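You operate a simulated robot arm through the tools that you are given. There is no shell and no other tool. Be economical: measure what you need, move in short steps, check, and stop when the job is done.

Carry out the task below with a simulated two-armed robot. There is one attempt and no reset: what you move stays moved.

Task
Carry the wire basket with both arms and set it on the top of the grey table with the drawer.

It is judged by the outcome, as a careful person would: the job done as asked, and still so three seconds after it is handed in. It fails if anything else is knocked over, pushed out of place, dropped, spilled or broken.

Robot
Two 7-joint arms with two-finger parallel grippers on one trunk, on a base that drives. Base frame: it is fixed to the floor where the robot stands at the start and does not move with it; the origin is under the middle of the robot, x ahead of it, y to its left, z up. Readings come in m, degrees, newtons and seconds.
The left shoulder is at the start at [0.06, 0.189, 0.878], the right one opposite. With the tool pointing down near the work surface each hand reaches from about 0.1 to 0.64 m from the robot's upright axis, wherever it stands, measured 20 degrees to its own side. Places, roughly: top of the grey table with the drawer [3.5, 1.4, 0.8]. Payload 3.43 kg a hand.
The TCP of each hand is the grasp point between the finger pads, 0.03 m short of the fingertips. In the tool frame z runs along the fingers and y along their closing line. Largest opening 0.094 m; finger width 0.028, thickness 0.01; the body of the gripper, 0.05 by 0.096 m, starts 0.055 m behind the TCP.
Orientation is that of the tool frame in the base frame, as [roll, pitch, yaw] about the fixed x, y, z axes, in that order (R = Rz(yaw) Ry(pitch) Rx(roll)). With the fingers straight down and closing along the base's y, the tool's x points along the base's -x, its y along +y and its z along -z.

Tools
- The arms move only by the tool step_arm. It takes "left_rows", "right_rows" or both (then of equal length, played together; a hand with none holds still); each is a list of rows, each a list of 3 entries, a list of its own where there are three numbers: the shift along the base's x, y, z in units of 500 mm (1.0 is 500 mm), then the turn, a rotation vector about the base's x, y, z in units of 120 degrees (1.0 is 120 degrees), then the opening in per cent of the stroke, from 0 (shut) to 100 (fully open). In form: [[[dx, dy, dz], [rx, ry, rz], fingers], ...]. A call has 1 to 8 rows; each row is the pose to reach, as a shift and turn from the pose commanded when the call began. A call with a number of a shift or a turn outside -1 to 1 is refused whole. A row lasts 0.2 s, in which the tool goes at most 0.05 m and 8.6 degrees; a call with a longer step from one row to the next is refused whole, and so is a gripper value outside its range. Where a pose cannot be reached the arm comes as near as it can. A force on the tool above 40 N (or 10 N above the force at the start of the call, whichever is more), or a blocked arm, ends the call early, and 0.2 s more pass. Each finger travels about 0.153 m/s and halts on what it meets, pressing with about 39 N; the grip force reading is that of the motor and also rises with nothing between the fingers. The clock runs only during rows and for 0.2 s after the last one: add rows that repeat a pose to give the fingers time. It gives the time, the measured TCP pose, the force on the tool (base axes), the opening and the grip force at its end, in the units of the frame above (readings bear some noise), with the torque about the TCP (base axes, N m) and any sound that the robot's microphone picked up.
- Cameras (640 x 400 px; columns grow to the right, rows downward): "scene" is now at [-0.0027, -0.0158, 1.4222]; the picture's right is [-0.19, -0.98, 0.00], its down [-0.86, 0.17, -0.48] and it looks along [0.47, -0.09, -0.88] (base axes); focal length 287 px, centre (320, 200). "left" rides on the left gripper at [0.076, -0.014, -0.102] in its tool frame; the picture's right is [0.18, 0.98, 0.00], its down [-0.75, 0.14, -0.64] and it looks along [-0.63, 0.12, 0.77] (tool axes); focal length 243 px, centre (320, 200). "right" rides on the right gripper at [0.076, 0.014, -0.102] in its tool frame; the picture's right is [-0.18, 0.98, 0.00], its down [-0.75, -0.14, -0.64] and it looks along [-0.63, -0.12, 0.77] (tool axes); focal length 243 px, centre (320, 200). There is no depth. A picture from a camera that has moved, and an enlarged one, comes with that camera's place and axes in the base frame and with its lens. The place of the scene camera against the robot may be out by one fixed shift of up to 0.012 m in any direction.
- camera(camera): a new picture of that camera. It takes no simulated time.
- slide_trunk(by): slides the trunk up (or, below 0, down) by that many m; the arms and the scene camera ride with it, the base frame stays. It gives what a move gives, with no picture.
- roll_base(legs): drives the robot by 1 to 6 legs, each [ahead, left, turn to the left] in m, m and degrees, along the robot's own axes; the way and the turn of a leg run together, so that a leg with both is an arc; at most 1.5 m and 180 degrees a leg. The arms and the cameras ride along, it lands a little off, and it stops where it bumps. It gives what a move gives.
- pan_tilt(pan, tilt): turns the head with the scene camera to pan (to the left, within 86 degrees either way) and tilt (down, from -29 to 69), counted from straight ahead of the robot. It gives what a move gives.
- enlarge(camera, box): a new picture of the part [left, top, right, bottom] of that camera's present view, enlarged. It takes no simulated time.
- close_job(): hands the job in; it is judged then, once.

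Go step by step. Nothing tells you exact positions but the pictures and the camera data: compare them with the known pose of the tool, close in by small moves and look again before you grip or let go. The budget is 120 turns and 100 pictures, counting those below and the enlarged ones. Unless the task says otherwise, let go and move clear before handing in, and close with one line.

The tools are called after "Emit:" as name(argument=value, ...) on one line, values as JSON. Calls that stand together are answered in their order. step_arm: Moves the arms, as the interface text tells. Its arguments: {"type":"object","properties":{"left_rows":{"type":"array","items":{"type":"array"}},"right_rows":{"type":"array","items":{"type":"array"}}},"required":[]} The other tools are called the same way: slide_trunk (by) slides the trunk up or down; roll_base (legs) drives the base; pan_tilt (pan, tilt) turns the head that bears the scene camera; camera (camera) takes a picture; enlarge (camera, box) takes an enlarged picture of a part of a camera's view; close_job () hands the job in.

At the start:

```text
time: 0.0
left_eef_pos: [0.4114, -0.0402, 0.786]
left_tcp_rot: [180.0, 0.0, -180.0]
left_ft_force: [0.5, 0.6, -1.2]
left_wrist_torque: [-0.02, 0.01, 0.01]
left_gripper_width: 0.094
left_grip_force: 0.1
right_eef_pos: [0.2984, -0.2839, 0.7139]
right_tcp_rot: [179.9, 0.0, -180.0]
right_ft_force: [-0.6, 0.3, -0.2]
right_wrist_torque: [-0.03, -0.02, 0.02]
right_gripper_width: 0.0938
right_grip_force: 0.0
trunk travel left (down, up): [-0.55, 0.44]
robot x, y, heading: [0.0011, -0.0019, -0.2]
head pan, tilt: [-11.0, 61.5]
```

scene: 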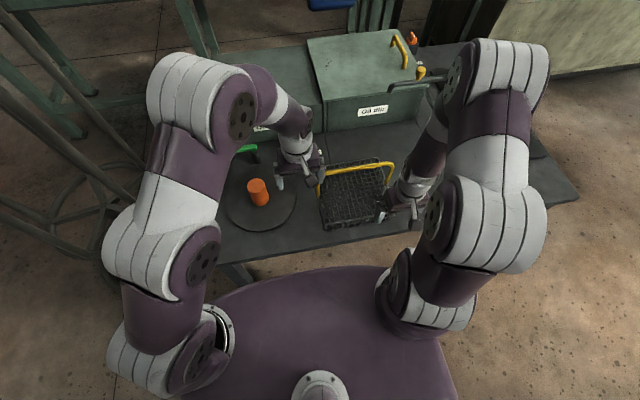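
right: 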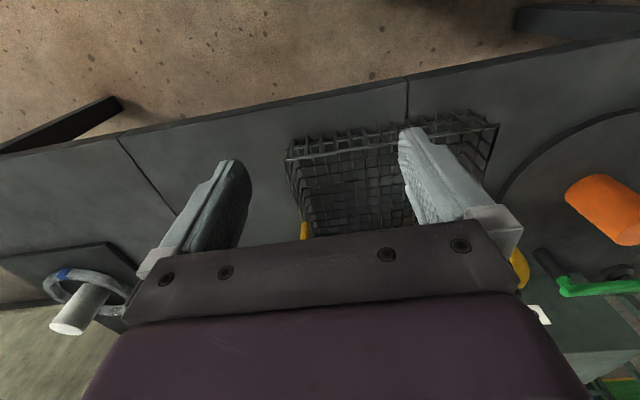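
left: 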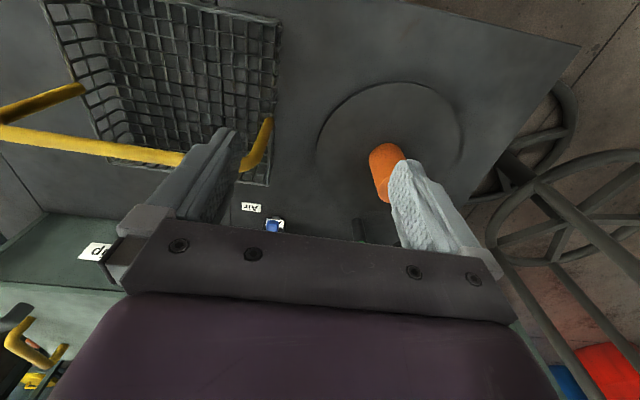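

I see a black wire basket with a yellow handle on the bench in front, between the hands. I'll look closer before moving.

Emit:
enlarge(camera="scene", box=[240, 120, 480, 270])

Emit:
enlarge(camera="left", box=[0, 0, 320, 200])

```text
2.67 times, centred on (360, 195) of scene
camera zoom: at [-0.0027, -0.0158, 1.4222], right [-0.19, -0.98, 0.0], down [-0.86, 0.17, -0.48], along [0.47, -0.09, -0.88], focal length 766 px, centre (213, 213)
```

zoom: 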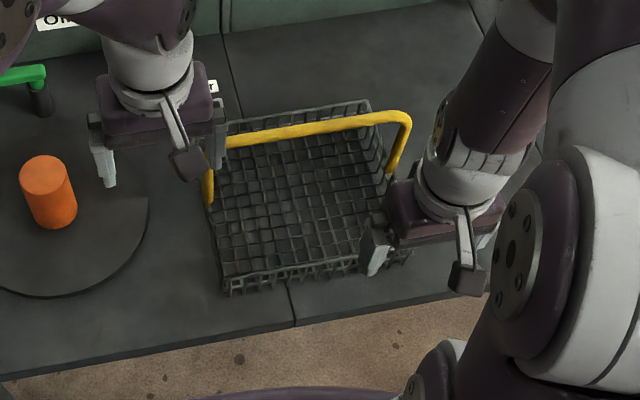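

```text
2.00 times, centred on (160, 100) of left
camera zoom: at [0.3362, -0.0542, 0.8882], right [-0.18, 0.98, 0.0], down [0.75, 0.14, 0.64], along [0.63, 0.12, -0.77], focal length 485 px, centre (640, 400)
```

zoom: 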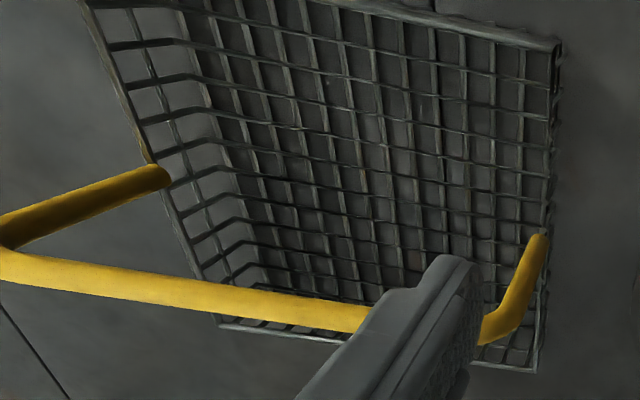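

The basket is roughly x 0.36–0.60, y −0.10 to −0.35, rim near z 0.56, with the yellow bail rising at about x 0.48. I'll pull the hands back and up to see it unobstructed, and look around for the target table.

Emit:
step_arm(left_rows=[[[0, 0.05, 0.05], [0, 0, 0], 100], [[0, 0.12, 0.1], [0, 0, 0], 100], [[0, 0.2, 0.1], [0, 0, 0], 100]], right_rows=[[[0, -0.05, 0.05], [0, 0, 0], 100], [[0, -0.12, 0.1], [0, 0, 0], 100], [[0, -0.2, 0.1], [0, 0, 0], 100]])

Emit:
camera(camera="scene")

Emit:
pan_tilt(pan=20, tilt=15)

Emit:
camera(camera="scene")

Emit:
pan_tilt(pan=-50, tilt=25)

Emit:
camera(camera="scene")

Emit:
pan_tilt(pan=75, tilt=25)

Emit:
camera(camera="scene")

```text
time: 0.8
left_eef_pos: [0.4102, 0.0603, 0.8358]
left_tcp_rot: [-180.0, 0.0, 180.0]
left_ft_force: [0.8, 0.3, -0.5]
left_wrist_torque: [0.0, -0.02, 0.01]
left_gripper_width: 0.094
left_grip_force: 0.2
right_eef_pos: [0.2994, -0.3857, 0.7631]
right_tcp_rot: [179.9, 0.0, 179.8]
right_ft_force: [0.7, -1.6, -1.1]
right_wrist_torque: [0.01, 0.0, 0.02]
right_gripper_width: 0.0942
right_grip_force: 0.1
trunk travel left (down, up): [-0.55, 0.44]
robot x, y, heading: [-0.0013, -0.0011, 0.0]
head pan, tilt: [-11.0, 61.5]
```

```text
94 pictures are left
camera scene: at [-0.0023, -0.0161, 1.4222], right [-0.19, -0.98, 0.0], down [-0.86, 0.17, -0.48], along [0.47, -0.09, -0.88], focal length 287 px, centre (320, 200)
```

scene: 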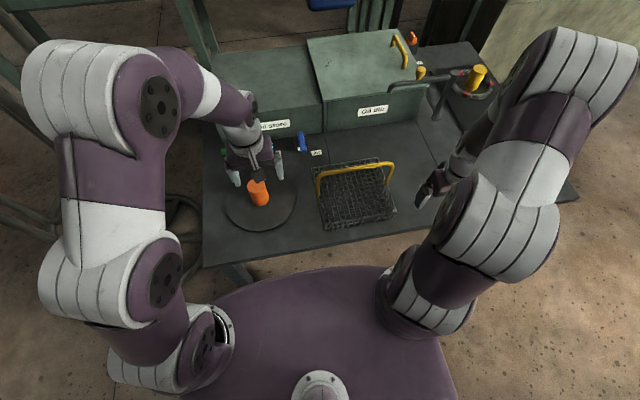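

```text
time: 1.9
left_eef_pos: [0.4104, 0.0607, 0.8362]
left_tcp_rot: [-180.0, 0.0, 179.9]
left_ft_force: [0.2, 0.4, 0.6]
left_wrist_torque: [0.0, 0.02, 0.03]
left_gripper_width: 0.0943
left_grip_force: 0.0
right_eef_pos: [0.2983, -0.3847, 0.764]
right_tcp_rot: [180.0, 0.0, 179.9]
right_ft_force: [-0.9, 0.6, 0.4]
right_wrist_torque: [-0.01, 0.02, 0.0]
right_gripper_width: 0.0941
right_grip_force: 0.2
trunk travel left (down, up): [-0.55, 0.44]
robot x, y, heading: [0.0007, 0.0038, -0.2]
head pan, tilt: [20.0, 15.0]
```

```text
93 pictures are left
camera scene: at [0.0214, 0.0285, 1.4902], right [0.34, -0.94, 0.0], down [-0.24, -0.09, -0.97], along [0.91, 0.33, -0.26], focal length 287 px, centre (320, 200)
```

scene: 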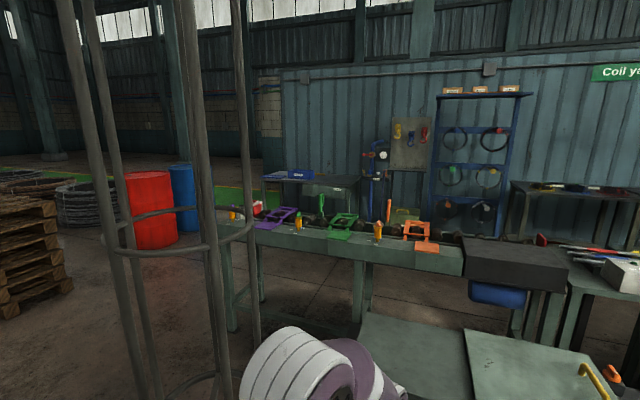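

```text
time: 3.4
left_eef_pos: [0.4109, 0.0589, 0.8358]
left_tcp_rot: [180.0, -0.1, 179.9]
left_ft_force: [0.0, 0.7, 0.8]
left_wrist_torque: [0.03, -0.01, -0.01]
left_gripper_width: 0.0939
left_grip_force: 0.1
right_eef_pos: [0.299, -0.3854, 0.7632]
right_tcp_rot: [-180.0, 0.0, 180.0]
right_ft_force: [0.3, 0.1, -0.3]
right_wrist_torque: [0.0, -0.01, 0.03]
right_gripper_width: 0.0942
right_grip_force: 0.1
trunk travel left (down, up): [-0.55, 0.44]
robot x, y, heading: [-0.0001, -0.0035, -0.2]
head pan, tilt: [-50.0, 25.0]
```

```text
92 pictures are left
camera scene: at [-0.0071, -0.0739, 1.474], right [-0.77, -0.64, 0.0], down [-0.27, 0.32, -0.91], along [0.58, -0.69, -0.42], focal length 287 px, centre (320, 200)
```

scene: 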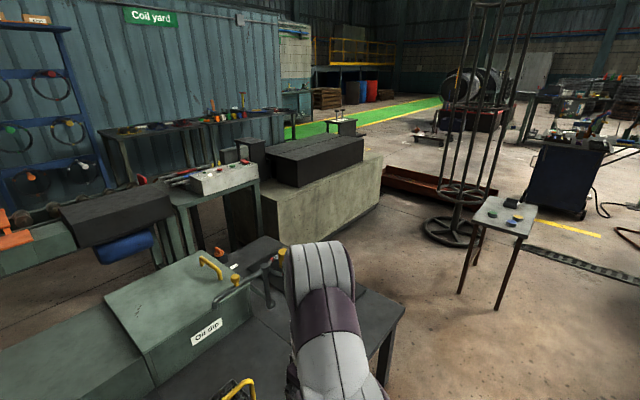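

```text
time: 5.4
left_eef_pos: [0.4117, 0.0599, 0.8356]
left_tcp_rot: [179.9, 0.0, 180.0]
left_ft_force: [0.2, 0.5, -0.2]
left_wrist_torque: [0.05, 0.03, 0.03]
left_gripper_width: 0.0941
left_grip_force: 0.0
right_eef_pos: [0.2993, -0.3843, 0.7632]
right_tcp_rot: [180.0, -0.1, -180.0]
right_ft_force: [-0.1, -0.1, 0.8]
right_wrist_torque: [-0.02, -0.04, -0.02]
right_gripper_width: 0.0939
right_grip_force: 0.2
trunk travel left (down, up): [-0.55, 0.44]
robot x, y, heading: [-0.0002, -0.0026, 0.0]
head pan, tilt: [75.0, 25.0]
```

```text
91 pictures are left
camera scene: at [-0.0425, 0.0856, 1.474], right [0.97, -0.26, 0.0], down [-0.11, -0.41, -0.91], along [0.23, 0.88, -0.42], focal length 287 px, centre (320, 200)
```

scene: 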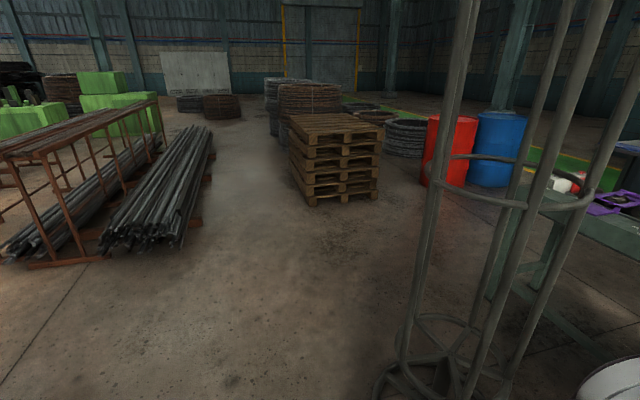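

The target should lie beyond the clamp bench, near the middle of the pan-20 view. I'll enlarge that region.

Emit:
pan_tilt(pan=22, tilt=20)

Emit:
enlarge(camera="scene", box=[180, 100, 420, 250])

Emit:
camera(camera="scene")

Emit:
pan_tilt(pan=45, tilt=45)

Emit:
camera(camera="scene")

```text
time: 6.6
left_eef_pos: [0.4112, 0.0605, 0.8358]
left_tcp_rot: [-180.0, 0.0, 179.9]
left_ft_force: [0.6, -1.0, 0.5]
left_wrist_torque: [0.0, -0.01, 0.02]
left_gripper_width: 0.0937
left_grip_force: 0.0
right_eef_pos: [0.2983, -0.3855, 0.7642]
right_tcp_rot: [-180.0, 0.0, -180.0]
right_ft_force: [-0.2, -0.4, -0.5]
right_wrist_torque: [-0.01, 0.01, 0.07]
right_gripper_width: 0.0939
right_grip_force: 0.1
trunk travel left (down, up): [-0.55, 0.44]
robot x, y, heading: [-0.0014, -0.004, 0.1]
head pan, tilt: [22.0, 20.0]
```

```text
2.67 times, centred on (300, 175) of scene
camera zoom: at [0.0199, 0.0316, 1.4821], right [0.38, -0.93, 0.0], down [-0.32, -0.13, -0.94], along [0.87, 0.35, -0.34], focal length 766 px, centre (373, 267)
```

zoom: 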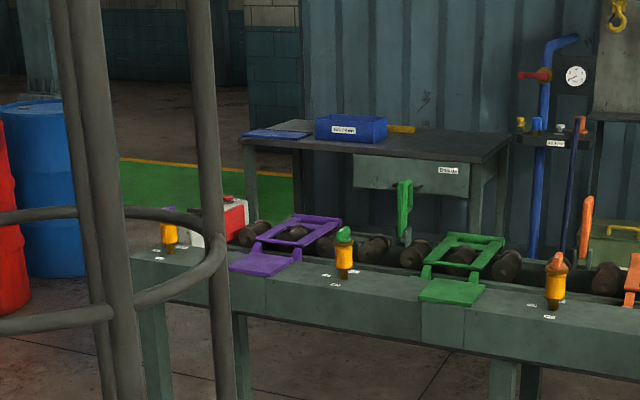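

```text
89 pictures are left
camera scene: at [0.0199, 0.0316, 1.4821], right [0.38, -0.93, 0.0], down [-0.32, -0.13, -0.94], along [0.87, 0.35, -0.34], focal length 287 px, centre (320, 200)
```

scene: 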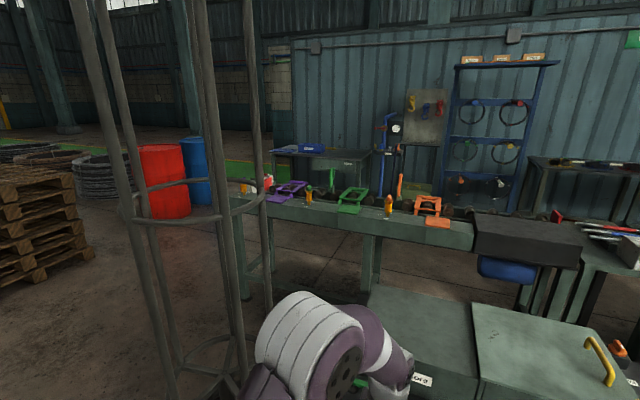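

```text
time: 7.5
left_eef_pos: [0.4099, 0.0605, 0.8367]
left_tcp_rot: [-180.0, -0.1, -179.9]
left_ft_force: [-0.3, -0.3, 0.1]
left_wrist_torque: [0.0, 0.01, 0.02]
left_gripper_width: 0.094
left_grip_force: 0.0
right_eef_pos: [0.2994, -0.3843, 0.764]
right_tcp_rot: [179.9, -0.1, 180.0]
right_ft_force: [-0.5, 0.6, -0.5]
right_wrist_torque: [0.04, 0.05, 0.02]
right_gripper_width: 0.0939
right_grip_force: 0.0
trunk travel left (down, up): [-0.55, 0.44]
robot x, y, heading: [-0.0, 0.001, 0.1]
head pan, tilt: [45.0, 45.0]
```

```text
88 pictures are left
camera scene: at [-0.0088, 0.0541, 1.4435], right [0.71, -0.71, 0.0], down [-0.5, -0.5, -0.71], along [0.5, 0.5, -0.71], focal length 287 px, centre (320, 200)
```

scene: 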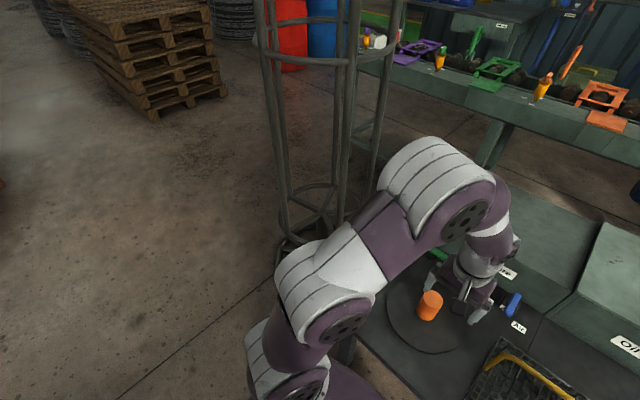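

The target table (dark top, blue bin, drawer) spans about x 3.2–3.8, y 0.8–2.0, reachable around the left end of the clamp bench. Now I'll measure the basket precisely, unobstructed.

Emit:
pan_tilt(pan=-25, tilt=55)

Emit:
enlarge(camera="scene", box=[200, 100, 440, 250])

Emit:
camera(camera="left")

Emit:
camera(camera="right")

```text
time: 8.9
left_eef_pos: [0.4092, 0.0603, 0.8366]
left_tcp_rot: [-180.0, 0.1, 180.0]
left_ft_force: [-0.4, 0.2, 0.3]
left_wrist_torque: [-0.03, 0.02, -0.01]
left_gripper_width: 0.0941
left_grip_force: 0.1
right_eef_pos: [0.2988, -0.3845, 0.7634]
right_tcp_rot: [180.0, 0.0, -179.9]
right_ft_force: [0.0, -0.1, 0.5]
right_wrist_torque: [0.01, 0.01, 0.02]
right_gripper_width: 0.0943
right_grip_force: 0.2
trunk travel left (down, up): [-0.55, 0.44]
robot x, y, heading: [0.0001, 0.0005, -0.0]
head pan, tilt: [-25.0, 55.0]
```

```text
2.67 times, centred on (320, 175) of scene
camera zoom: at [-0.001, -0.0338, 1.43], right [-0.42, -0.91, 0.0], down [-0.74, 0.35, -0.57], along [0.52, -0.24, -0.82], focal length 766 px, centre (320, 267)
```

zoom: 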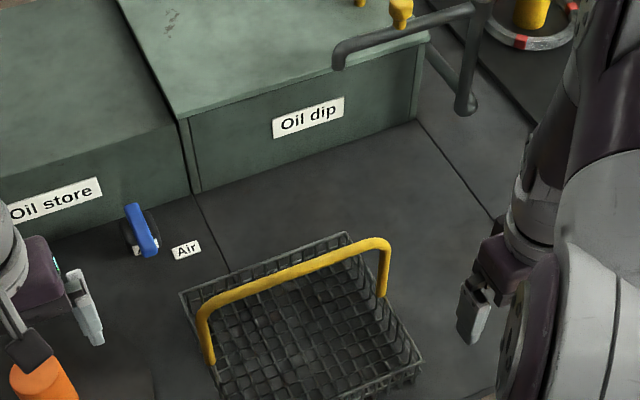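

```text
86 pictures are left
camera left: at [0.3357, 0.0457, 0.9382], right [-0.18, 0.98, 0.0], down [0.75, 0.14, 0.64], along [0.63, 0.12, -0.77], focal length 243 px, centre (320, 200)
```

left: 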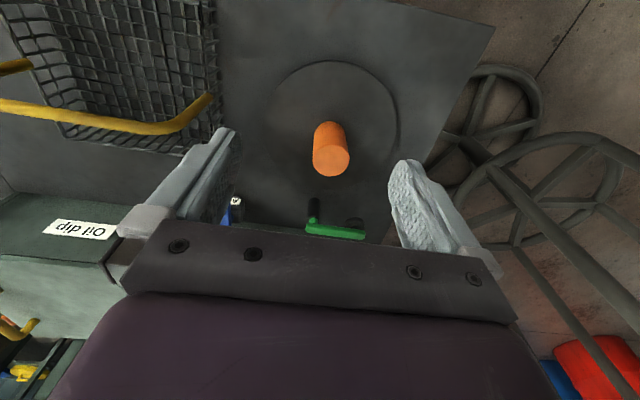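

```text
85 pictures are left
camera right: at [0.2229, -0.3706, 0.866], right [0.18, 0.98, 0.0], down [0.75, -0.14, 0.64], along [0.63, -0.12, -0.77], focal length 243 px, centre (320, 200)
```

right: 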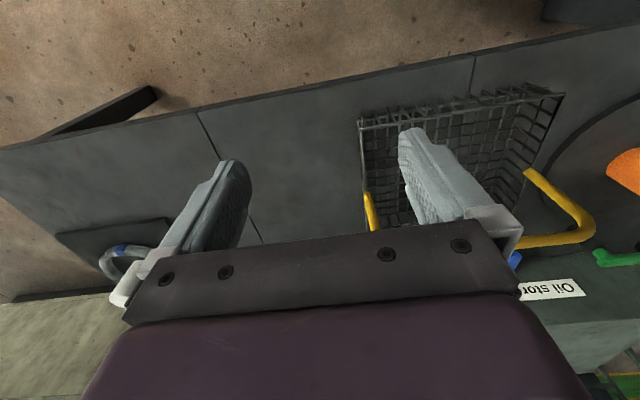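

The bench edge is parallel to y, so I'll shift the robot 0.22 m right to be centred on the basket, with hands staying high.

Emit:
roll_base(legs=[[0, -0.22, 0]])

Emit:
pan_tilt(pan=0, tilt=60)

Emit:
camera(camera="scene")

Emit:
enlarge(camera="scene", box=[220, 100, 420, 225])

Emit:
camera(camera="left")

Emit:
camera(camera="right")

```text
time: 10.6
left_eef_pos: [0.4093, -0.1589, 0.8359]
left_tcp_rot: [179.9, 0.0, 179.8]
left_ft_force: [1.0, -0.8, 0.2]
left_wrist_torque: [0.01, 0.0, -0.02]
left_gripper_width: 0.0938
left_grip_force: 0.0
right_eef_pos: [0.2969, -0.6048, 0.7635]
right_tcp_rot: [179.9, -0.1, 179.8]
right_ft_force: [-0.2, -0.4, -0.6]
right_wrist_torque: [0.04, 0.03, 0.0]
right_gripper_width: 0.0936
right_grip_force: 0.0
trunk travel left (down, up): [-0.55, 0.44]
robot x, y, heading: [-0.0006, -0.2151, -0.2]
head pan, tilt: [-25.0, 55.0]
```

```text
time: 11.5
left_eef_pos: [0.4087, -0.1577, 0.8356]
left_tcp_rot: [-179.9, -0.1, 179.8]
left_ft_force: [-0.2, 0.4, -0.5]
left_wrist_torque: [-0.02, 0.04, -0.01]
left_gripper_width: 0.094
left_grip_force: 0.1
right_eef_pos: [0.2966, -0.6037, 0.7637]
right_tcp_rot: [180.0, 0.0, 179.8]
right_ft_force: [-1.1, -0.5, -0.8]
right_wrist_torque: [-0.01, 0.0, -0.02]
right_gripper_width: 0.0939
right_grip_force: 0.1
trunk travel left (down, up): [-0.55, 0.44]
robot x, y, heading: [0.0015, -0.2179, -0.3]
head pan, tilt: [0.0, 60.0]
```

```text
84 pictures are left
camera scene: at [-0.0001, -0.221, 1.424], right [0.0, -1.0, 0.0], down [-0.87, 0.0, -0.5], along [0.5, 0.0, -0.87], focal length 287 px, centre (320, 200)
```

scene: 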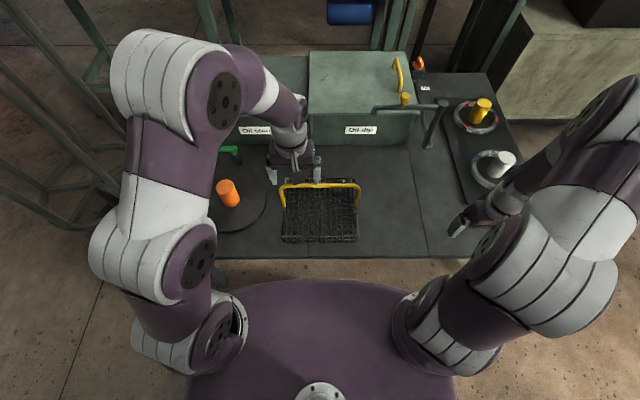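

```text
3.20 times, centred on (320, 162) of scene
camera zoom: at [-0.0001, -0.221, 1.424], right [0.0, -1.0, 0.0], down [-0.87, 0.0, -0.5], along [0.5, 0.0, -0.87], focal length 920 px, centre (320, 320)
```

zoom: 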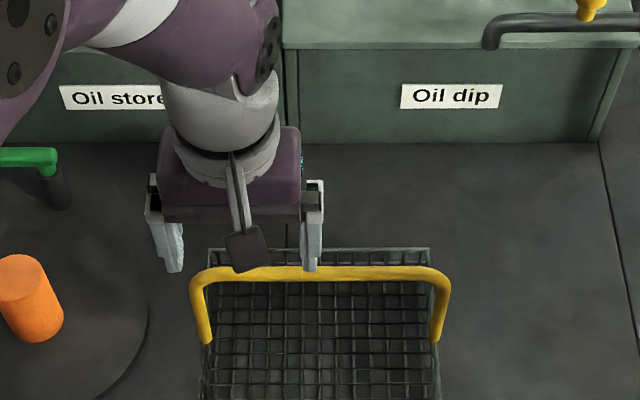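

```text
82 pictures are left
camera left: at [0.3354, -0.1728, 0.9382], right [-0.18, 0.98, 0.0], down [0.75, 0.14, 0.64], along [0.63, 0.12, -0.77], focal length 243 px, centre (320, 200)
```

left: 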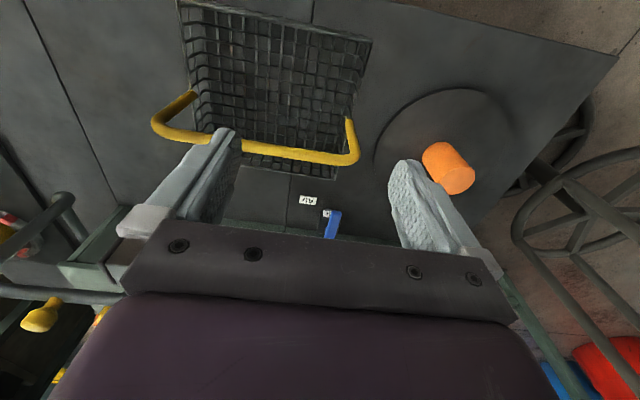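

```text
81 pictures are left
camera right: at [0.2211, -0.5892, 0.866], right [0.19, 0.98, 0.0], down [0.75, -0.14, 0.64], along [0.63, -0.12, -0.77], focal length 243 px, centre (320, 200)
```

right: 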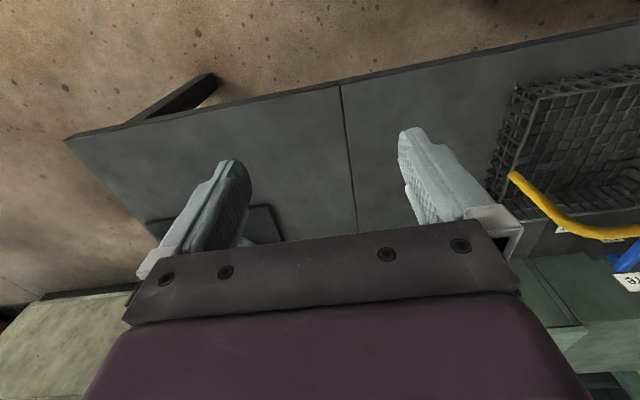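

The basket is axis-aligned: rim x 0.365–0.60, y −0.097 to −0.35, z≈0.54; the bail's top bar runs along y at x≈0.487, z≈0.65, directly over the centre. I'll grip that bar with both hands, fingers straddling it along x, so the load hangs balanced; first bring the hands above it while turning.

Emit:
step_arm(left_rows=[[[0.02, 0.01, 0], [0, 0, -0.07], 100], [[0.04, 0.02, 0], [0, 0, -0.14], 100], [[0.06, 0.03, 0], [0, 0, -0.21], 100], [[0.08, 0.04, 0], [0, 0, -0.28], 100], [[0.1, 0.05, 0], [0, 0, -0.35], 100], [[0.12, 0.06, 0], [0, 0, -0.42], 100], [[0.14, 0.07, 0], [0, 0, -0.49], 100], [[0.156, 0.076, 0], [0, 0, -0.56], 100]], right_rows=[[[0.047, 0.07, 0.03], [0, 0, 0.07], 100], [[0.095, 0.14, 0.06], [0, 0, 0.14], 100], [[0.142, 0.21, 0.08], [0, 0, 0.21], 100], [[0.19, 0.28, 0.1], [0, 0, 0.28], 100], [[0.237, 0.35, 0.1], [0, 0, 0.35], 100], [[0.285, 0.42, 0.1], [0, 0, 0.42], 100], [[0.332, 0.49, 0.1], [0, 0, 0.49], 100], [[0.38, 0.56, 0.1], [0, 0, 0.56], 100]])

Emit:
step_arm(left_rows=[[[0, 0, 0], [0, 0, -0.07], 100], [[0, 0, 0], [0, 0, -0.14], 100], [[0, 0, 0], [0, 0, -0.19], 100]], right_rows=[[[0, 0, 0], [0, 0, 0.07], 100], [[0, 0, 0], [0, 0, 0.14], 100], [[0, 0, 0], [0, 0, 0.19], 100]])

Emit:
camera(camera="scene")

Emit:
camera(camera="left")

Emit:
camera(camera="right")

```text
time: 13.3
left_eef_pos: [0.489, -0.1199, 0.8354]
left_tcp_rot: [-179.9, -0.1, 112.6]
left_ft_force: [0.0, -0.3, 0.2]
left_wrist_torque: [-0.02, 0.02, -0.03]
left_gripper_width: 0.0942
left_grip_force: 0.0
right_eef_pos: [0.4881, -0.3204, 0.8142]
right_tcp_rot: [-179.9, 0.1, -112.9]
right_ft_force: [0.0, -0.1, 0.2]
right_wrist_torque: [-0.02, 0.02, -0.01]
right_gripper_width: 0.0939
right_grip_force: 0.1
trunk travel left (down, up): [-0.55, 0.44]
robot x, y, heading: [-0.0015, -0.2184, -0.3]
head pan, tilt: [0.0, 60.0]
```

```text
time: 14.1
left_eef_pos: [0.4879, -0.1196, 0.8357]
left_tcp_rot: [-180.0, 0.0, 89.7]
left_ft_force: [-0.3, -0.3, -0.6]
left_wrist_torque: [0.03, 0.0, -0.05]
left_gripper_width: 0.094
left_grip_force: 0.0
right_eef_pos: [0.4869, -0.3216, 0.8151]
right_tcp_rot: [180.0, -0.1, -90.1]
right_ft_force: [0.1, 0.1, -0.5]
right_wrist_torque: [-0.01, 0.02, 0.0]
right_gripper_width: 0.094
right_grip_force: 0.1
trunk travel left (down, up): [-0.55, 0.44]
robot x, y, heading: [0.0003, -0.2171, 0.0]
head pan, tilt: [0.0, 60.0]
```

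```text
80 pictures are left
camera scene: at [0.0, -0.2206, 1.424], right [0.0, -1.0, 0.0], down [-0.87, 0.0, -0.5], along [0.5, 0.0, -0.87], focal length 287 px, centre (320, 200)
```

scene: 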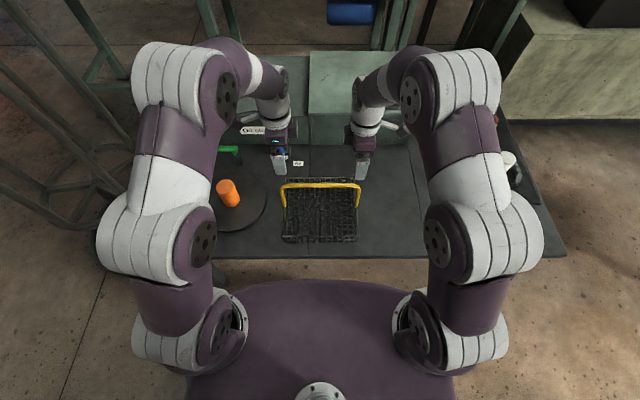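

```text
79 pictures are left
camera left: at [0.4761, -0.0439, 0.9379], right [0.98, 0.18, 0.0], down [0.14, -0.75, 0.64], along [0.11, -0.63, -0.77], focal length 243 px, centre (320, 200)
```

left: 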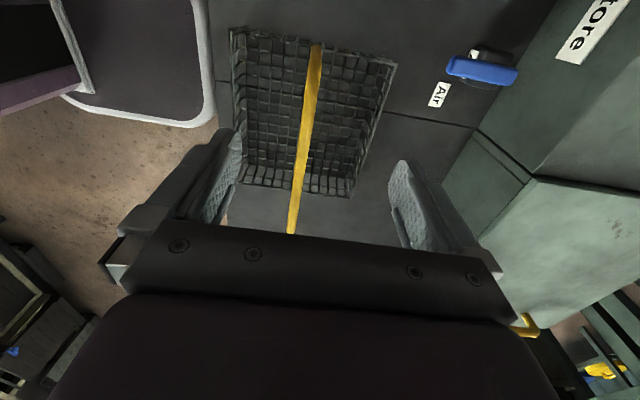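

```text
78 pictures are left
camera right: at [0.4727, -0.3985, 0.9167], right [-0.98, 0.19, 0.0], down [0.14, 0.75, 0.64], along [0.12, 0.63, -0.77], focal length 243 px, centre (320, 200)
```

right: 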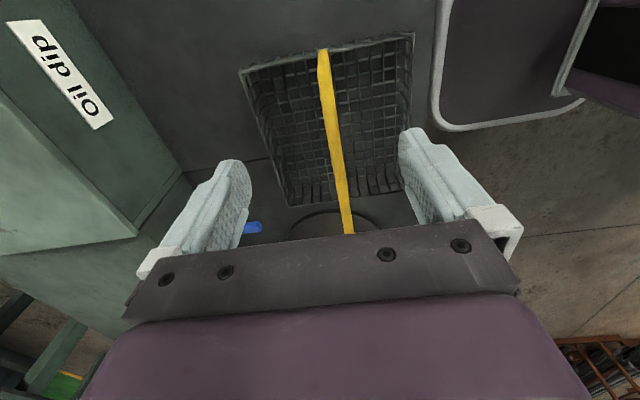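

The bar is at x≈0.480. I'll move the hands to y −0.14 / −0.30 and descend to just above the bar, then look.

Emit:
step_arm(left_rows=[[[-0.016, -0.04, -0.09], [0, 0, 0], 100], [[-0.016, -0.04, -0.18], [0, 0, 0], 100], [[-0.016, -0.04, -0.27], [0, 0, 0], 100]], right_rows=[[[-0.014, 0.04, -0.08], [0, 0, 0], 100], [[-0.014, 0.04, -0.16], [0, 0, 0], 100], [[-0.014, 0.04, -0.23], [0, 0, 0], 100]])

Emit:
camera(camera="left")

Emit:
camera(camera="right")

Emit:
enlarge(camera="scene", box=[220, 100, 420, 225])

```text
time: 14.9
left_eef_pos: [0.4821, -0.1379, 0.7007]
left_tcp_rot: [-179.8, 0.0, 89.8]
left_ft_force: [0.2, -0.4, 0.1]
left_wrist_torque: [0.02, 0.01, 0.0]
left_gripper_width: 0.0939
left_grip_force: 0.0
right_eef_pos: [0.4805, -0.3038, 0.6973]
right_tcp_rot: [-179.9, 0.0, -90.3]
right_ft_force: [0.2, -0.8, 0.8]
right_wrist_torque: [0.0, 0.05, -0.03]
right_gripper_width: 0.0942
right_grip_force: 0.0
trunk travel left (down, up): [-0.55, 0.44]
robot x, y, heading: [0.0012, -0.214, -0.2]
head pan, tilt: [0.0, 60.0]
```

```text
77 pictures are left
camera left: at [0.4702, -0.0618, 0.8025], right [0.98, 0.18, 0.0], down [0.14, -0.75, 0.64], along [0.12, -0.63, -0.77], focal length 243 px, centre (320, 200)
```

left: 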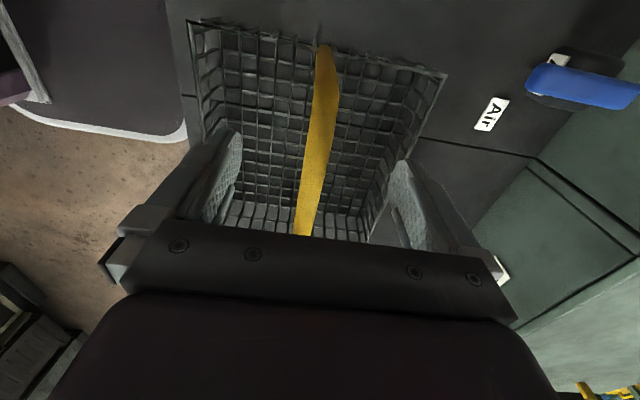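

```text
76 pictures are left
camera right: at [0.4667, -0.3803, 0.7994], right [-0.98, 0.19, 0.0], down [0.14, 0.75, 0.64], along [0.12, 0.63, -0.77], focal length 243 px, centre (320, 200)
```

right: 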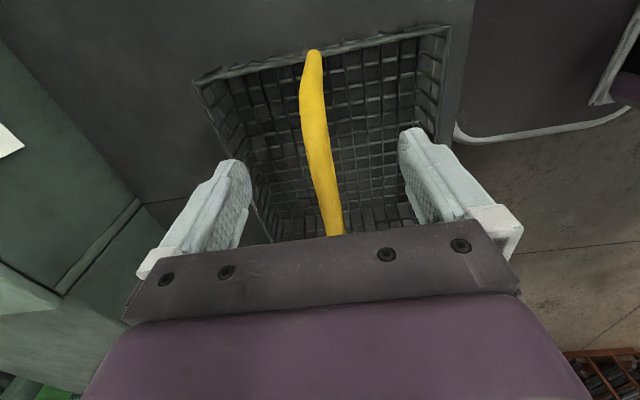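

```text
3.20 times, centred on (320, 162) of scene
camera zoom: at [0.0015, -0.2207, 1.4241], right [0.0, -1.0, 0.0], down [-0.87, 0.0, -0.5], along [0.5, 0.0, -0.87], focal length 920 px, centre (320, 320)
```

zoom: 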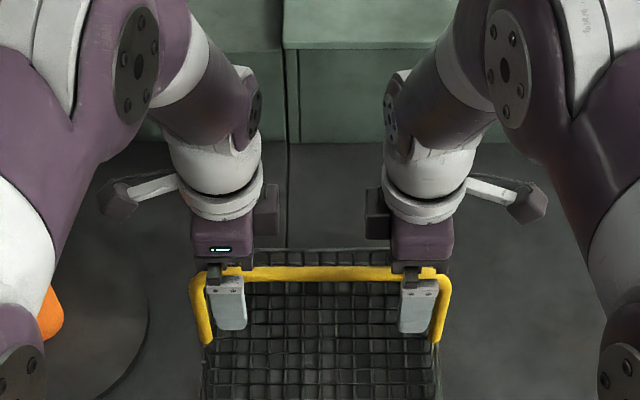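

Bar is centred between both finger pairs (x≈0.484). Descend to TCP z≈0.65.

Emit:
step_arm(left_rows=[[[0.004, 0, -0.05], [0, 0, 0], 100], [[0.004, 0, -0.1], [0, 0, 0], 100]], right_rows=[[[0.006, 0, -0.05], [0, 0, 0], 100], [[0.006, 0, -0.095], [0, 0, 0], 100]])

Emit:
camera(camera="left")

Emit:
camera(camera="right")

Emit:
enlarge(camera="scene", box=[260, 140, 380, 215])

```text
time: 15.5
left_eef_pos: [0.4833, -0.1378, 0.6511]
left_tcp_rot: [180.0, 0.0, 89.8]
left_ft_force: [0.2, -0.8, -0.5]
left_wrist_torque: [-0.01, -0.02, 0.0]
left_gripper_width: 0.0941
left_grip_force: 0.0
right_eef_pos: [0.4821, -0.305, 0.6501]
right_tcp_rot: [-180.0, 0.0, -90.2]
right_ft_force: [0.3, 0.5, 0.2]
right_wrist_torque: [-0.03, 0.01, -0.02]
right_gripper_width: 0.0941
right_grip_force: 0.0
trunk travel left (down, up): [-0.55, 0.44]
robot x, y, heading: [0.0003, -0.2176, -0.1]
head pan, tilt: [0.0, 60.0]
```

```text
74 pictures are left
camera left: at [0.4706, -0.0614, 0.7539], right [0.98, 0.18, 0.0], down [0.14, -0.75, 0.64], along [0.12, -0.63, -0.77], focal length 243 px, centre (320, 200)
```

left: 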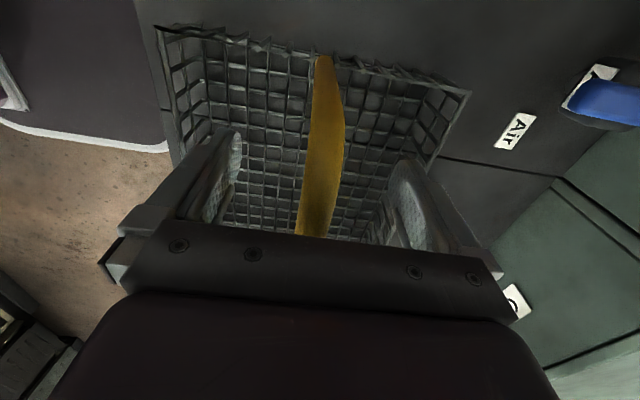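

```text
73 pictures are left
camera right: at [0.4678, -0.3808, 0.7527], right [-0.98, 0.19, 0.0], down [0.14, 0.75, 0.64], along [0.12, 0.63, -0.77], focal length 243 px, centre (320, 200)
```

right: 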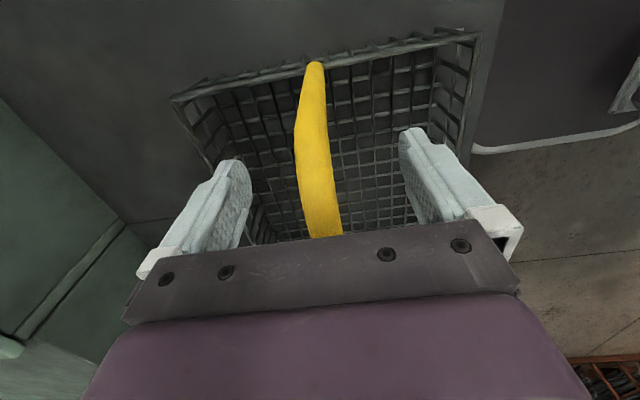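

```text
5.33 times, centred on (320, 178) of scene
camera zoom: at [0.0, -0.2207, 1.424], right [0.0, -1.0, 0.0], down [-0.87, 0.0, -0.5], along [0.5, 0.0, -0.87], focal length 1533 px, centre (320, 320)
```

zoom: 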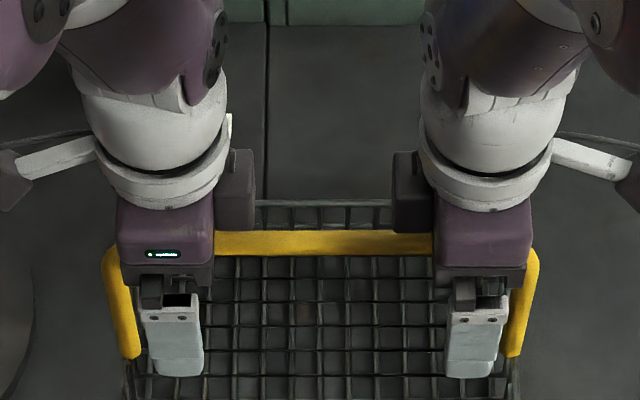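

The scene view puts the bar nearer z≈0.67, so I'll raise the hands 17 mm to centre the pads on it, then close both.

Emit:
step_arm(left_rows=[[[0, 0, 0.034], [0, 0, 0], 100], [[0, 0, 0.034], [0, 0, 0], 60], [[0, 0, 0.034], [0, 0, 0], 30], [[0, 0, 0.034], [0, 0, 0], 0], [[0, 0, 0.034], [0, 0, 0], 0], [[0, 0, 0.034], [0, 0, 0], 0]], right_rows=[[[0, 0, 0.034], [0, 0, 0], 100], [[0, 0, 0.034], [0, 0, 0], 60], [[0, 0, 0.034], [0, 0, 0], 30], [[0, 0, 0.034], [0, 0, 0], 0], [[0, 0, 0.034], [0, 0, 0], 0], [[0, 0, 0.034], [0, 0, 0], 0]])

Emit:
enlarge(camera="scene", box=[260, 140, 380, 215])

Emit:
camera(camera="right")

```text
time: 16.9
left_eef_pos: [0.4831, -0.1399, 0.6685]
left_tcp_rot: [179.9, 0.2, 89.8]
left_ft_force: [-0.5, -0.3, 0.2]
left_wrist_torque: [0.0, 0.0, -0.05]
left_gripper_width: 0.0177
left_grip_force: 39.2
right_eef_pos: [0.4822, -0.3047, 0.6671]
right_tcp_rot: [-179.9, -0.1, -90.2]
right_ft_force: [-0.3, 0.3, -0.5]
right_wrist_torque: [-0.08, 0.0, -0.05]
right_gripper_width: 0.0179
right_grip_force: 38.9
trunk travel left (down, up): [-0.55, 0.44]
robot x, y, heading: [-0.0005, -0.2159, -0.3]
head pan, tilt: [0.0, 60.0]
```

```text
5.33 times, centred on (320, 178) of scene
camera zoom: at [0.0003, -0.2207, 1.4239], right [0.0, -1.0, 0.0], down [-0.87, 0.0, -0.5], along [0.5, 0.0, -0.87], focal length 1533 px, centre (320, 320)
```

zoom: 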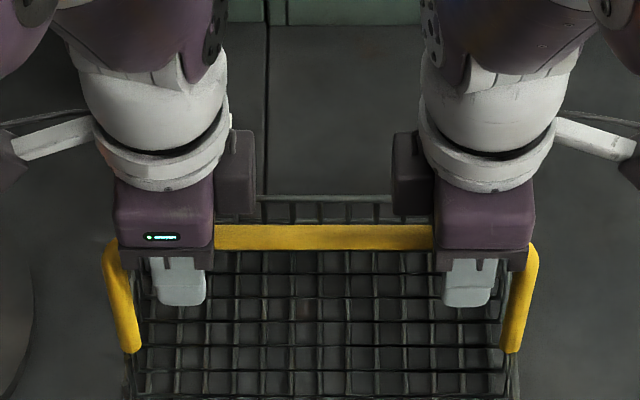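

```text
70 pictures are left
camera right: at [0.4681, -0.38, 0.7695], right [-0.98, 0.19, 0.0], down [0.14, 0.75, 0.64], along [0.12, 0.63, -0.77], focal length 243 px, centre (320, 200)
```

right: 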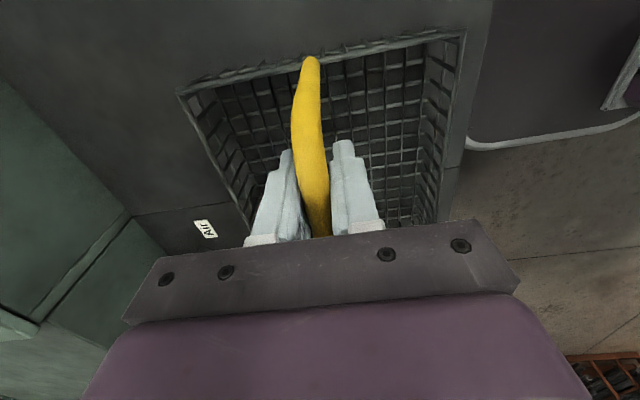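

Both hands hold the 18 mm bar. Test lift with the trunk.

Emit:
slide_trunk(by=0.06)

Emit:
camera(camera="scene")

Emit:
camera(camera="right")

```text
time: 17.9
left_eef_pos: [0.4837, -0.1384, 0.7289]
left_tcp_rot: [180.0, -0.1, 89.8]
left_ft_force: [-0.2, 0.2, -0.7]
left_wrist_torque: [-0.02, -0.03, -0.09]
left_gripper_width: 0.0177
left_grip_force: 38.8
right_eef_pos: [0.4827, -0.3033, 0.727]
right_tcp_rot: [-179.9, -0.1, -90.3]
right_ft_force: [0.7, -0.4, -1.8]
right_wrist_torque: [0.04, 0.0, -0.09]
right_gripper_width: 0.018
right_grip_force: 39.3
trunk travel left (down, up): [-0.61, 0.38]
robot x, y, heading: [0.0013, -0.2126, -0.3]
head pan, tilt: [0.0, 60.0]
```

```text
69 pictures are left
camera scene: at [0.0006, -0.2207, 1.4839], right [0.0, -1.0, 0.0], down [-0.87, 0.0, -0.5], along [0.5, 0.0, -0.87], focal length 287 px, centre (320, 200)
```

scene: 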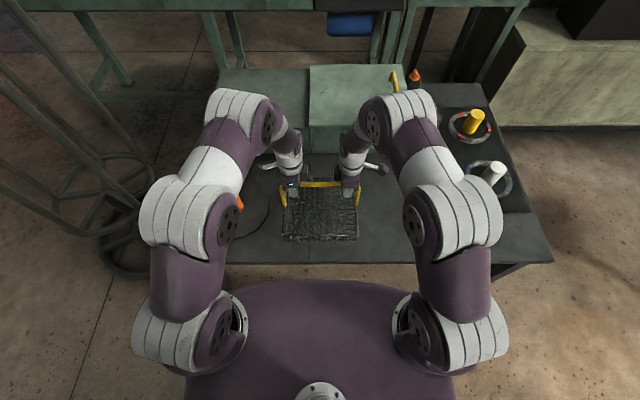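

```text
68 pictures are left
camera right: at [0.4683, -0.38, 0.8294], right [-0.98, 0.19, 0.0], down [0.14, 0.75, 0.64], along [0.12, 0.63, -0.77], focal length 243 px, centre (320, 200)
```

right: 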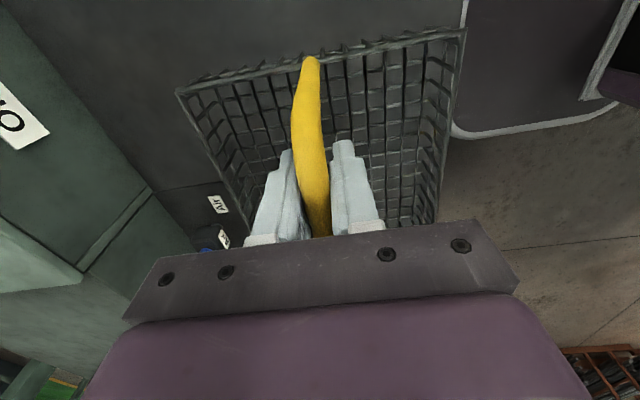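

The basket lifts level with the hands. I'll raise the trunk another 0.36 m for travel clearance, back off from the bench, and look.

Emit:
slide_trunk(by=0.36)

Emit:
roll_base(legs=[[-0.4, 0, 0]])

Emit:
camera(camera="scene")

Emit:
pan_tilt(pan=60, tilt=30)

Emit:
camera(camera="scene")

```text
time: 21.4
left_eef_pos: [0.4836, -0.1384, 1.088]
left_tcp_rot: [180.0, 0.0, 89.9]
left_ft_force: [-1.8, 0.5, -1.5]
left_wrist_torque: [-0.02, 0.0, -0.08]
left_gripper_width: 0.0178
left_grip_force: 39.1
right_eef_pos: [0.4821, -0.3049, 1.0877]
right_tcp_rot: [-180.0, -0.1, -90.2]
right_ft_force: [0.8, -1.2, -1.0]
right_wrist_torque: [0.0, 0.03, -0.08]
right_gripper_width: 0.018
right_grip_force: 38.8
trunk travel left (down, up): [-0.97, 0.02]
robot x, y, heading: [-0.0007, -0.2164, -0.4]
head pan, tilt: [0.0, 60.0]
```

```text
time: 23.9
left_eef_pos: [0.087, -0.1343, 1.0877]
left_tcp_rot: [-179.9, 0.0, 90.4]
left_ft_force: [-0.5, 0.4, -1.9]
left_wrist_torque: [-0.01, 0.03, -0.08]
left_gripper_width: 0.018
left_grip_force: 39.5
right_eef_pos: [0.0869, -0.2998, 1.0866]
right_tcp_rot: [179.8, 0.1, -89.6]
right_ft_force: [0.4, -0.5, -1.9]
right_wrist_torque: [0.03, -0.01, -0.09]
right_gripper_width: 0.018
right_grip_force: 39.0
trunk travel left (down, up): [-0.97, 0.02]
robot x, y, heading: [-0.3967, -0.2175, 0.3]
head pan, tilt: [0.0, 60.0]
```

```text
67 pictures are left
camera scene: at [-0.3949, -0.2212, 1.8439], right [0.01, -1.0, 0.0], down [-0.87, -0.01, -0.5], along [0.5, 0.0, -0.87], focal length 287 px, centre (320, 200)
```

scene: 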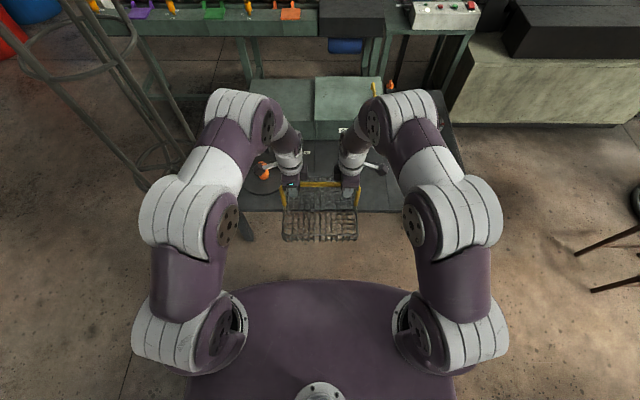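

```text
time: 25.2
left_eef_pos: [0.0862, -0.1346, 1.0878]
left_tcp_rot: [-180.0, 0.1, 90.4]
left_ft_force: [-0.5, -1.5, -1.0]
left_wrist_torque: [-0.01, -0.04, -0.06]
left_gripper_width: 0.0178
left_grip_force: 39.1
right_eef_pos: [0.0856, -0.2998, 1.0876]
right_tcp_rot: [179.9, 0.1, -89.6]
right_ft_force: [0.9, 0.7, -0.9]
right_wrist_torque: [-0.05, 0.01, -0.06]
right_gripper_width: 0.0176
right_grip_force: 39.0
trunk travel left (down, up): [-0.97, 0.02]
robot x, y, heading: [-0.3934, -0.2155, 0.2]
head pan, tilt: [60.0, 30.0]
```

```text
66 pictures are left
camera scene: at [-0.419, -0.143, 1.886], right [0.87, -0.5, 0.0], down [-0.25, -0.43, -0.87], along [0.43, 0.75, -0.5], focal length 287 px, centre (320, 200)
```

scene: 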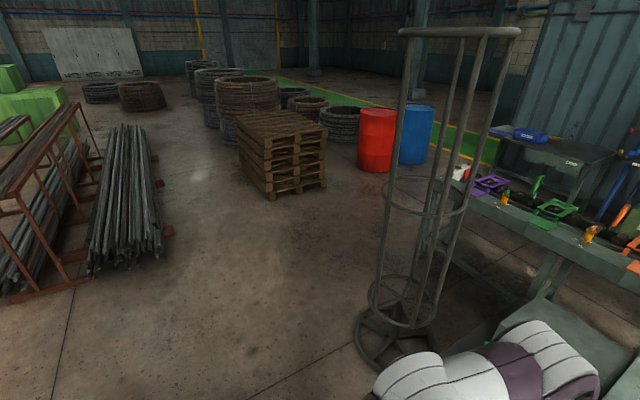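

The clear route is: strafe left to y≈1.9 (passing behind the wire cage), forward through the corridor between the bench end (y≈1.5) and barrels (y≈2.9), then right to the table. First leg in parts.

Emit:
roll_base(legs=[[0, 1.2, 0], [0, 0.9, 0]])

Emit:
pan_tilt(pan=0, tilt=35)

Emit:
camera(camera="scene")

Emit:
pan_tilt(pan=-30, tilt=30)

Emit:
camera(camera="scene")

```text
time: 35.5
left_eef_pos: [0.069, 1.9554, 1.0887]
left_tcp_rot: [-180.0, 0.0, 90.8]
left_ft_force: [-0.6, 0.2, -2.0]
left_wrist_torque: [0.0, -0.01, -0.07]
left_gripper_width: 0.0176
left_grip_force: 38.9
right_eef_pos: [0.0716, 1.791, 1.088]
right_tcp_rot: [180.0, 0.0, -89.3]
right_ft_force: [0.4, -0.2, -2.6]
right_wrist_torque: [0.02, 0.02, -0.06]
right_gripper_width: 0.0176
right_grip_force: 38.9
trunk travel left (down, up): [-0.97, 0.02]
robot x, y, heading: [-0.4106, 1.8716, 0.6]
head pan, tilt: [60.0, 30.0]
```

```text
time: 36.8
left_eef_pos: [0.0678, 1.9562, 1.0894]
left_tcp_rot: [180.0, 0.0, 90.7]
left_ft_force: [0.1, -0.9, -1.9]
left_wrist_torque: [-0.04, 0.02, -0.07]
left_gripper_width: 0.0177
left_grip_force: 39.3
right_eef_pos: [0.0698, 1.7906, 1.0876]
right_tcp_rot: [179.9, 0.0, -89.3]
right_ft_force: [0.3, 1.8, -1.9]
right_wrist_torque: [-0.1, 0.02, -0.09]
right_gripper_width: 0.0178
right_grip_force: 39.1
trunk travel left (down, up): [-0.97, 0.02]
robot x, y, heading: [-0.4111, 1.8701, 0.9]
head pan, tilt: [0.0, 35.0]
```

```text
65 pictures are left
camera scene: at [-0.3918, 1.8666, 1.8783], right [0.01, -1.0, 0.0], down [-0.57, -0.01, -0.82], along [0.82, 0.01, -0.57], focal length 287 px, centre (320, 200)
```

scene: 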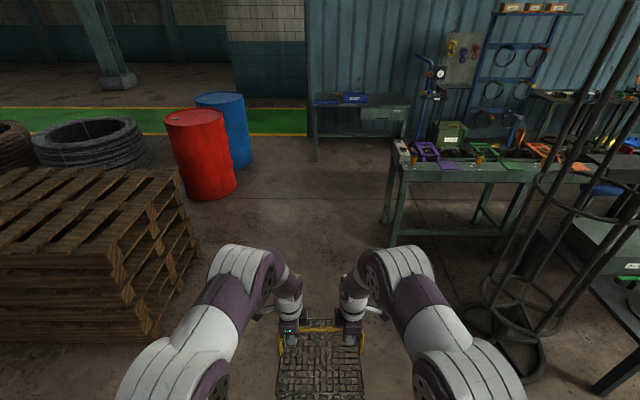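

```text
time: 37.8
left_eef_pos: [0.0691, 1.9565, 1.0879]
left_tcp_rot: [180.0, 0.0, 90.7]
left_ft_force: [-0.4, -2.0, -0.9]
left_wrist_torque: [-0.03, -0.02, -0.08]
left_gripper_width: 0.0181
left_grip_force: 39.2
right_eef_pos: [0.0703, 1.7902, 1.0867]
right_tcp_rot: [180.0, 0.0, -89.4]
right_ft_force: [-0.1, 1.6, -2.2]
right_wrist_torque: [-0.04, 0.07, -0.05]
right_gripper_width: 0.0175
right_grip_force: 38.7
trunk travel left (down, up): [-0.97, 0.02]
robot x, y, heading: [-0.4153, 1.8709, 0.7]
head pan, tilt: [-30.0, 30.0]
```

```text
64 pictures are left
camera scene: at [-0.4009, 1.8211, 1.886], right [-0.49, -0.87, 0.0], down [-0.44, 0.24, -0.87], along [0.76, -0.42, -0.5], focal length 287 px, centre (320, 200)
```

scene: 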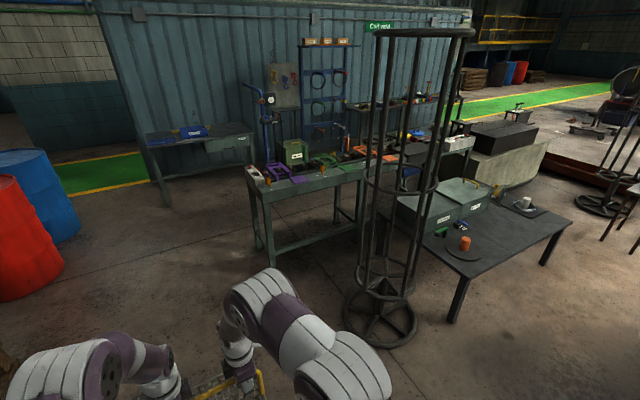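

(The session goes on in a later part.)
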